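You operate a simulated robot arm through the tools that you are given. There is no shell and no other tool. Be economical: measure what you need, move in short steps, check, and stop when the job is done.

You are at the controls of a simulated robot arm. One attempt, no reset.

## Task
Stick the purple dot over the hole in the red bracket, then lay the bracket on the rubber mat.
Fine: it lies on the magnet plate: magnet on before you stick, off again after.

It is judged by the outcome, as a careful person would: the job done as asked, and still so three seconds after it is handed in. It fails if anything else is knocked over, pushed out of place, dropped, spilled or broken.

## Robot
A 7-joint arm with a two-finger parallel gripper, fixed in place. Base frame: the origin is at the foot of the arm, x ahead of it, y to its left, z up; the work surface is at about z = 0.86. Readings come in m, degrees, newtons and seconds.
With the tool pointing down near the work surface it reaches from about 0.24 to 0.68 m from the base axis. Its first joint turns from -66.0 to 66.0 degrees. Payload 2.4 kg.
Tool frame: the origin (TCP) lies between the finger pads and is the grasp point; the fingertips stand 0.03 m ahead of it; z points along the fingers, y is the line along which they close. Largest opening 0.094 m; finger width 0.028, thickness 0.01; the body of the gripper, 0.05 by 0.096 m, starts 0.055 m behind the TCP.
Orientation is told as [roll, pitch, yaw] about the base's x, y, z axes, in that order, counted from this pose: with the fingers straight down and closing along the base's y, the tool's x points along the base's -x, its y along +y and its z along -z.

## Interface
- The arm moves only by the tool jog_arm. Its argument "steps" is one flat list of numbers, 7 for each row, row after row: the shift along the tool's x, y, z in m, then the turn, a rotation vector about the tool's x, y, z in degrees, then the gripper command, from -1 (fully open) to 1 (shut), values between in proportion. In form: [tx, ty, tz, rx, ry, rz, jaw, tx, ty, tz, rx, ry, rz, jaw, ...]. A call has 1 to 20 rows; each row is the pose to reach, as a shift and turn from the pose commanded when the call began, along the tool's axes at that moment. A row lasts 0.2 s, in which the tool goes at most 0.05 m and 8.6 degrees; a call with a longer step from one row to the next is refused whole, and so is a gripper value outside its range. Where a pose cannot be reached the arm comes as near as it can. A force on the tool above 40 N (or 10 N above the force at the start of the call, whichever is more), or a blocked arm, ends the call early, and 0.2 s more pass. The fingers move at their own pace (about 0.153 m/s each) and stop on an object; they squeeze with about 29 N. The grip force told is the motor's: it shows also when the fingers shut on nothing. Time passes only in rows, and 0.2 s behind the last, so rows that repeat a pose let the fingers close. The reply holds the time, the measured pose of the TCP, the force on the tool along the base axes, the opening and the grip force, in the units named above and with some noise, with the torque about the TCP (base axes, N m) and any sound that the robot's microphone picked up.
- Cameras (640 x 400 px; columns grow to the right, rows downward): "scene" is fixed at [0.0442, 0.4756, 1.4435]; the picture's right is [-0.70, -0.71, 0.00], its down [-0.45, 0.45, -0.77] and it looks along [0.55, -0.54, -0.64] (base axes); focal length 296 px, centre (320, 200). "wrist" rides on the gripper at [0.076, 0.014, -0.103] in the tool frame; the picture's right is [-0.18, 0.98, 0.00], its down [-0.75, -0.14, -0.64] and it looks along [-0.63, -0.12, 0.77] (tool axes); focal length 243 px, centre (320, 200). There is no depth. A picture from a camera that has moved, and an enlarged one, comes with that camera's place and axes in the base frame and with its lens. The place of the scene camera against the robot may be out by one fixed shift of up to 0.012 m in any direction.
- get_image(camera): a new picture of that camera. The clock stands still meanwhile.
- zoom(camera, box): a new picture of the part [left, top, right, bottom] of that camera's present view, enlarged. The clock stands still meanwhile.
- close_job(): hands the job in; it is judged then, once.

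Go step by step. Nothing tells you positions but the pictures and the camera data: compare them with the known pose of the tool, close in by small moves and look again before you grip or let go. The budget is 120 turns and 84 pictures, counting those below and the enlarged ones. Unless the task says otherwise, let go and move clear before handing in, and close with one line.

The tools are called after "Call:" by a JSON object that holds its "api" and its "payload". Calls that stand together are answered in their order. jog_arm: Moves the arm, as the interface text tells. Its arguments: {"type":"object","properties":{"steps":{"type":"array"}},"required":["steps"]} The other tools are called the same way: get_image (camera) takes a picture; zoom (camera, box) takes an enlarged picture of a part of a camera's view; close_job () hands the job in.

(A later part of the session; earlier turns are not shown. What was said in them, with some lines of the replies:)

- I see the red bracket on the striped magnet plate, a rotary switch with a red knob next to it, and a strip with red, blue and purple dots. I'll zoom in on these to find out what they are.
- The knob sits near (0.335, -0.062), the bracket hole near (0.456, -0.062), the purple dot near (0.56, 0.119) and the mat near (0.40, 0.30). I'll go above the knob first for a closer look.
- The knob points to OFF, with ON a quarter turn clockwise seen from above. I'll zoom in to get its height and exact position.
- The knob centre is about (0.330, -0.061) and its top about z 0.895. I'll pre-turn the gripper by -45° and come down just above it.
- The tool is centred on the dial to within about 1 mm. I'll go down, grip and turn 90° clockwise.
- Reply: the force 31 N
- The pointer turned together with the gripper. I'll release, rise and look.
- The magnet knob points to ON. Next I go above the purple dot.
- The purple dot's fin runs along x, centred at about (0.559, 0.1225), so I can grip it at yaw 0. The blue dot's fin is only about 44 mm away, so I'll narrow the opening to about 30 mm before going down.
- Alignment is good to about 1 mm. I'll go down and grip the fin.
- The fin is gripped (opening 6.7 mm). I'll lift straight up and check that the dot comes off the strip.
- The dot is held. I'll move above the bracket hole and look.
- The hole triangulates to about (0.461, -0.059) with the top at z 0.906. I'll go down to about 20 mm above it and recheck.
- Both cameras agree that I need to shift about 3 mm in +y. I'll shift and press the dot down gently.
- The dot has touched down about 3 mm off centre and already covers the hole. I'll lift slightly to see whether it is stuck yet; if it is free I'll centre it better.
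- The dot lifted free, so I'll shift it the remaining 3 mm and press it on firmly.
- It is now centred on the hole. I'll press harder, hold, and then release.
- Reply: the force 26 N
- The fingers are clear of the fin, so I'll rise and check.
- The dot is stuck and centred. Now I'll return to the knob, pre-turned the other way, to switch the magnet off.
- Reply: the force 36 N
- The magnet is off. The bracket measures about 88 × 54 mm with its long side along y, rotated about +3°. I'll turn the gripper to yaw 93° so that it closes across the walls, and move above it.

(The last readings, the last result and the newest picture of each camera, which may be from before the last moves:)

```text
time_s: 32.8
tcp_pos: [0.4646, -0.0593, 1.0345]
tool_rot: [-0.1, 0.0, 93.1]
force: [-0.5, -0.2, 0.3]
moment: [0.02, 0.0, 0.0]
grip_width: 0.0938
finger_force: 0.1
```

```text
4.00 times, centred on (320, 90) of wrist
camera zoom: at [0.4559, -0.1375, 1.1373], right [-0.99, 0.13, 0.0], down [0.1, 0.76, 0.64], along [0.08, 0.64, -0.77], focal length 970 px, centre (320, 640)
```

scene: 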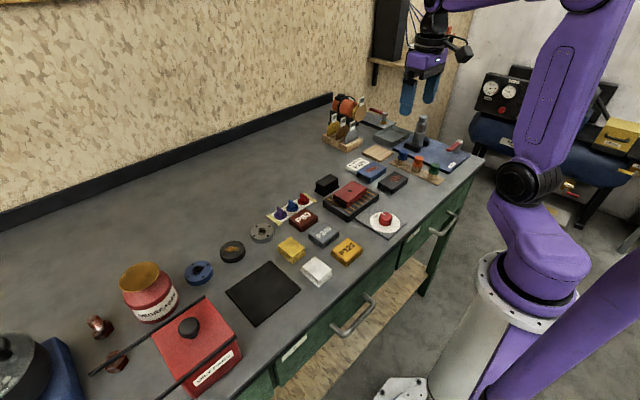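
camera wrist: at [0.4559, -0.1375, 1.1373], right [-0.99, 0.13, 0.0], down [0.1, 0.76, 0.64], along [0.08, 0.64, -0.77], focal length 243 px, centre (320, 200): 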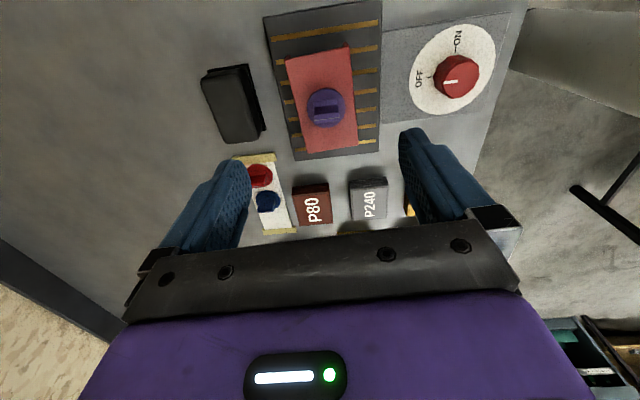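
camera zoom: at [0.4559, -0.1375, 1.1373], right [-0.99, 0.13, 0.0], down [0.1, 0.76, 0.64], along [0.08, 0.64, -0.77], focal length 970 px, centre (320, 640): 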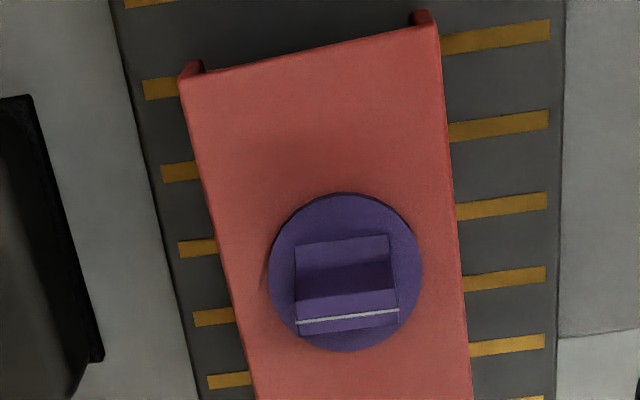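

The gripper is aligned in yaw and needs about 5 mm sideways. I'll correct that, go down around the bracket walls, and look before closing.

Call:
{"api": "jog_arm", "payload": {"steps": [-0.001, 0.005, 0.03, 0, 0, 0, -1, -0.001, 0.005, 0.07, 0, 0, 0, -1, -0.001, 0.005, 0.1, 0, 0, 0, -1, -0.001, 0.005, 0.109, 0, 0, 0, -1, -0.001, 0.005, 0.109, 0, 0, 0, -1]}}

Call:
{"api": "get_image", "payload": {"camera": "wrist"}}

Call:
{"api": "zoom", "payload": {"camera": "scene", "box": [300, 150, 396, 210]}}

```text
time_s: 34.0
tcp_pos: [0.4569, -0.0595, 0.9243]
tool_rot: [0.0, 0.0, 93.0]
force: [0.7, 0.1, -0.2]
moment: [-0.03, 0.06, -0.03]
grip_width: 0.0939
finger_force: 0.1
```

```text
41 pictures are left
camera wrist: at [0.4477, -0.1376, 1.0264], right [-0.99, 0.13, 0.0], down [0.1, 0.76, 0.64], along [0.09, 0.64, -0.77], focal length 243 px, centre (320, 200)
```

wrist: 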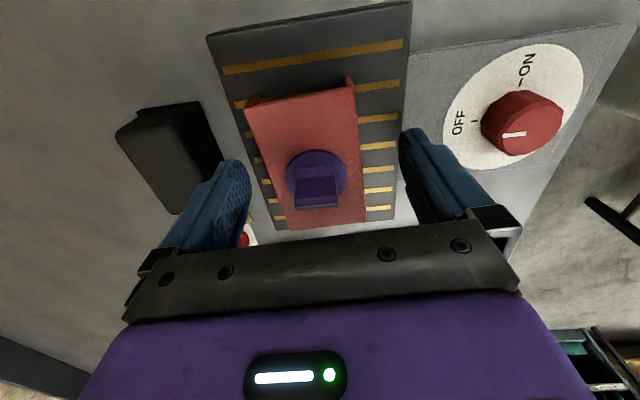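

```text
6.67 times, centred on (348, 180) of scene
camera zoom: at [0.0442, 0.4756, 1.4435], right [-0.7, -0.71, 0.0], down [-0.45, 0.45, -0.77], along [0.55, -0.54, -0.64], focal length 1973 px, centre (133, 333)
```

zoom: 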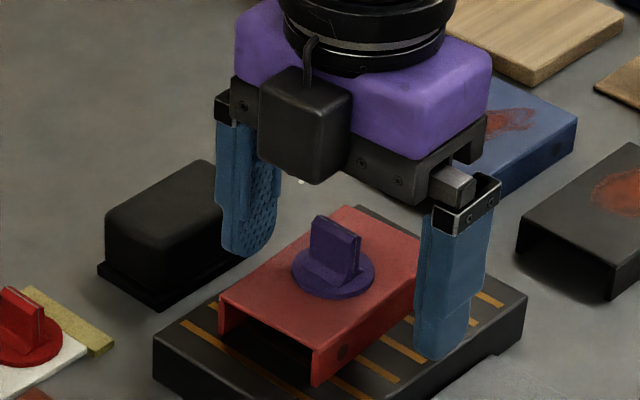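

The fingers straddle the bracket with clearance. Closing now.

Call:
{"api": "jog_arm", "payload": {"steps": [0, 0, 0, 0, 0, 0, -0.3, 0, 0, 0, 0, 0, 0, 0, 0, 0, 0, 0, 0, 0, 1, 0, 0, 0, 0, 0, 0, 1]}}

Call:
{"api": "zoom", "payload": {"camera": "scene", "box": [300, 150, 396, 210]}}

```text
time_s: 35.0
tcp_pos: [0.457, -0.06, 0.9243]
tool_rot: [0.0, 0.0, 93.0]
force: [0.3, -0.2, 2.1]
moment: [-0.11, 0.03, 0.01]
grip_width: 0.0549
finger_force: 28.7
```

```text
6.67 times, centred on (348, 180) of scene
camera zoom: at [0.0442, 0.4756, 1.4435], right [-0.7, -0.71, 0.0], down [-0.45, 0.45, -0.77], along [0.55, -0.54, -0.64], focal length 1973 px, centre (133, 333)
```

zoom: 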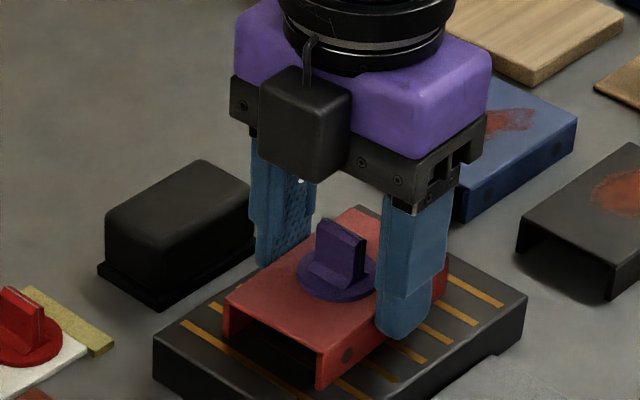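

The bracket is gripped at 54.9 mm. Lifting gently.

Call:
{"api": "jog_arm", "payload": {"steps": [0, 0, -0.004, 0, 0, 0, 1, 0, 0, -0.012, 0, 0, 0, 1, 0, 0, -0.04, 0, 0, 0, 1, 0, 0, -0.08, 0, 0, 0, 1, 0, 0, -0.1, 0, 0, 0, 1, 0, 0, -0.1, 0, 0, 0, 1]}}

Call:
{"api": "zoom", "payload": {"camera": "scene", "box": [270, 110, 430, 210]}}

```text
time_s: 36.4
tcp_pos: [0.4582, -0.0591, 1.0234]
tool_rot: [-0.1, 0.0, 92.9]
force: [0.5, -0.3, -3.0]
moment: [0.01, -0.02, 0.02]
grip_width: 0.0548
finger_force: 29.1
```

```text
4.00 times, centred on (350, 160) of scene
camera zoom: at [0.0443, 0.4756, 1.4435], right [-0.7, -0.71, 0.0], down [-0.45, 0.45, -0.77], along [0.55, -0.54, -0.64], focal length 1184 px, centre (200, 360)
```

zoom: 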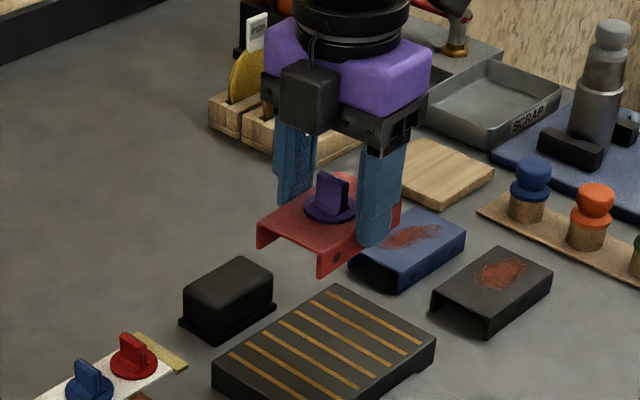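

The bracket and dot are lifted together. I'll carry them towards the mat and stop short to look.

Call:
{"api": "jog_arm", "payload": {"steps": [-0.0366, 0.0061, 0, 0, 0, 0, 1, -0.0733, 0.0122, 0, 0, 0, 0, 1, -0.11, 0.0183, 0, 0, 0, 1, 1, -0.1465, 0.0244, 0, 0, 0, 2, 1, -0.183, 0.0305, 0, 0, 0, 3, 1, -0.22, 0.0366, 0, 0, 0, 3, 1, -0.256, 0.0427, 0, 0, 0, 3, 1, -0.293, 0.0488, 0, 0, 0, 3, 1, -0.293, 0.0488, 0, 0, 0, 3, 1]}}

Call:
{"api": "get_image", "payload": {"camera": "wrist"}}

Call:
{"api": "get_image", "payload": {"camera": "scene"}}

```text
time_s: 38.4
tcp_pos: [0.3994, 0.2302, 1.0246]
tool_rot: [0.0, 0.0, 90.0]
force: [-0.3, -0.4, -2.0]
moment: [-0.01, -0.07, -0.01]
grip_width: 0.0548
finger_force: 28.7
```

```text
37 pictures are left
camera wrist: at [0.385, 0.1532, 1.1267], right [-0.98, 0.18, 0.0], down [0.14, 0.75, 0.64], along [0.12, 0.63, -0.77], focal length 243 px, centre (320, 200)
```

wrist: 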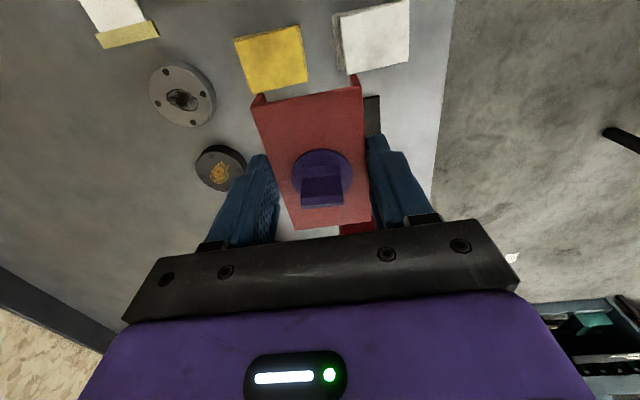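

```text
36 pictures are left
```

scene: 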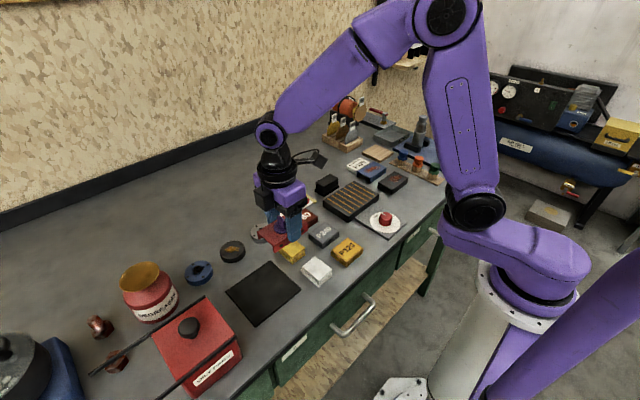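

The mat spans about x 0.339–0.451 and y 0.243–0.369. I'll centre the bracket over it and go down to about 25 mm above, then look.

Call:
{"api": "jog_arm", "payload": {"steps": [-0.035, 0.002, 0, 0, 0, 0, 1, -0.069, 0.0044, 0.01, 0, 0, 0, 1, -0.069, 0.0044, 0.05, 0, 0, 0, 1, -0.069, 0.0044, 0.09, 0, 0, 0, 1, -0.069, 0.0044, 0.1, 0, 0, 0, 1, -0.069, 0.0044, 0.1, 0, 0, 0, 1]}}

Call:
{"api": "get_image", "payload": {"camera": "wrist"}}

Call:
{"api": "zoom", "payload": {"camera": "scene", "box": [180, 220, 340, 320]}}

```text
time_s: 39.8
tcp_pos: [0.3906, 0.2976, 0.9256]
tool_rot: [0.0, 0.0, 89.9]
force: [0.7, -1.0, -2.8]
moment: [0.0, -0.01, 0.0]
grip_width: 0.0548
finger_force: 28.8
```

```text
35 pictures are left
camera wrist: at [0.3783, 0.2207, 1.0272], right [-0.98, 0.18, 0.0], down [0.14, 0.75, 0.64], along [0.12, 0.63, -0.77], focal length 243 px, centre (320, 200)
```

wrist: 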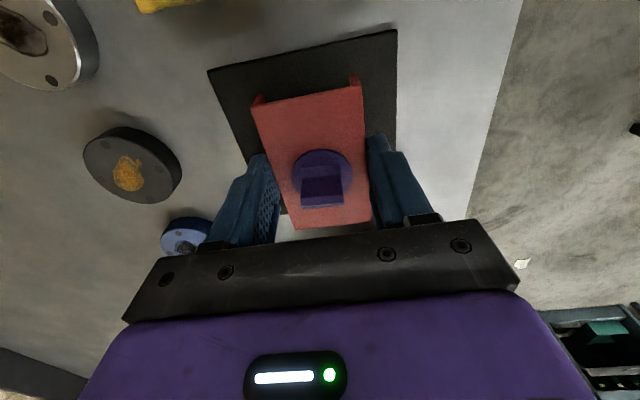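

```text
4.00 times, centred on (260, 270) of scene
camera zoom: at [0.0443, 0.4756, 1.4435], right [-0.7, -0.71, 0.0], down [-0.45, 0.45, -0.77], along [0.55, -0.54, -0.64], focal length 1184 px, centre (560, -80)
```

zoom: 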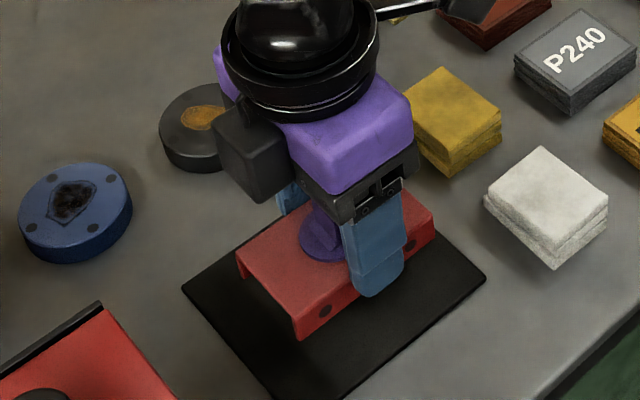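

The bracket is over the mat with margin on all sides. After a small centring shift I'll lower it slowly until contact.

Call:
{"api": "jog_arm", "payload": {"steps": [-0.003, -0.004, 0.008, 0, 0, 0, 1, -0.003, -0.004, 0.016, 0, 0, 0, 1, -0.003, -0.004, 0.021, 0, 0, 0, 1, -0.003, -0.004, 0.024, 0, 0, 0, 1, -0.003, -0.004, 0.026, 0, 0, 0, 1]}}

Call:
{"api": "zoom", "payload": {"camera": "scene", "box": [220, 260, 300, 310]}}

```text
time_s: 41.0
tcp_pos: [0.3949, 0.3031, 0.8988]
tool_rot: [0.0, -0.1, 89.9]
force: [-5.8, -1.1, 19.3]
moment: [0.0, 0.13, 0.06]
grip_width: 0.0547
finger_force: 28.6
```

```text
8.00 times, centred on (260, 285) of scene
camera zoom: at [0.0438, 0.4754, 1.4436], right [-0.7, -0.71, 0.0], down [-0.45, 0.45, -0.77], along [0.55, -0.54, -0.64], focal length 2367 px, centre (800, -480)
```

zoom: 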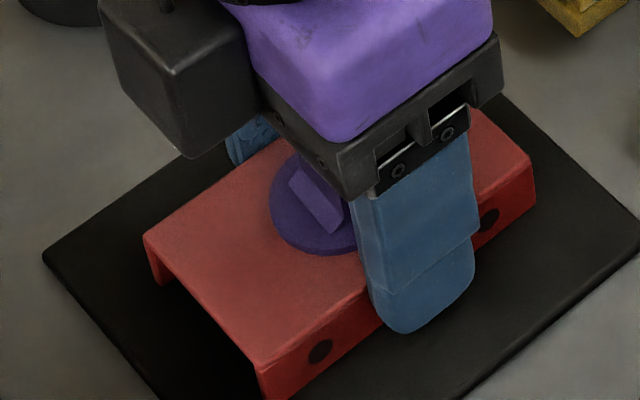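

The bracket is on the mat (contact force 19 N). I'll ease off, open and rise.

Call:
{"api": "jog_arm", "payload": {"steps": [0, 0, -0.0025, 0, 0, 0, 1, 0, 0, -0.0025, 0, 0, 0, -0.3, 0, 0, -0.0025, 0, 0, 0, -0.6, 0, 0, -0.0025, 0, 0, 0, -0.8, 0, 0, -0.03, 0, 0, 0, -0.8, 0, 0, -0.07, 0, 0, 0, -0.8, 0, 0, -0.11, 0, 0, 0, -0.8, 0, 0, -0.15, 0, 0, 0, -0.8]}}

Call:
{"api": "get_image", "payload": {"camera": "wrist"}}

Call:
{"api": "get_image", "payload": {"camera": "scene"}}

Call:
{"api": "zoom", "payload": {"camera": "scene", "box": [200, 240, 328, 320]}}

```text
time_s: 42.8
tcp_pos: [0.3913, 0.3035, 1.0513]
tool_rot: [0.0, 0.0, 90.0]
force: [0.2, 0.3, -0.7]
moment: [0.01, -0.01, 0.02]
grip_width: 0.0848
finger_force: 0.1
```

```text
32 pictures are left
camera wrist: at [0.3785, 0.2262, 1.1541], right [-0.98, 0.18, 0.0], down [0.14, 0.75, 0.64], along [0.12, 0.63, -0.77], focal length 243 px, centre (320, 200)
```

wrist: 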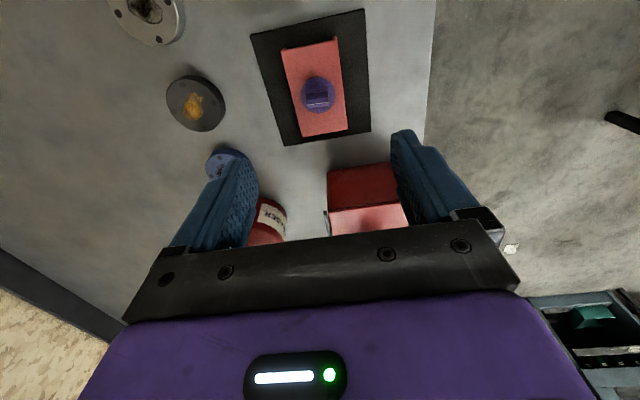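

```text
31 pictures are left
```

scene: 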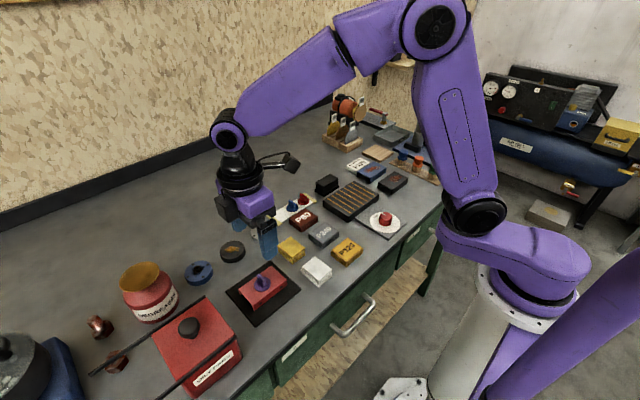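

```text
5.00 times, centred on (264, 280) of scene
camera zoom: at [0.0442, 0.4756, 1.4435], right [-0.7, -0.71, 0.0], down [-0.45, 0.45, -0.77], along [0.55, -0.54, -0.64], focal length 1480 px, centre (600, -200)
```

zoom: 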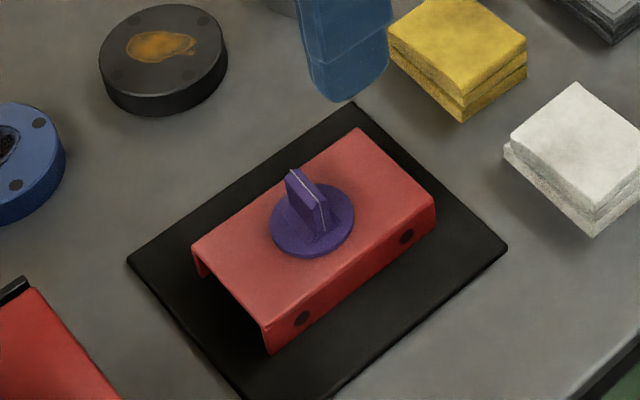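

The bracket lies fully on the mat with the purple dot centred over its hole, the magnet is off, and the arm is clear. I'll hand the job in.

Call:
{"api": "close_job", "payload": {}}

```text
The job is handed in.
```

The purple dot is stuck centred over the hole in the red bracket and the bracket lies on the rubber mat; the magnet was on for the sticking and is off again, nothing else was disturbed that I could see, and the job is handed in.
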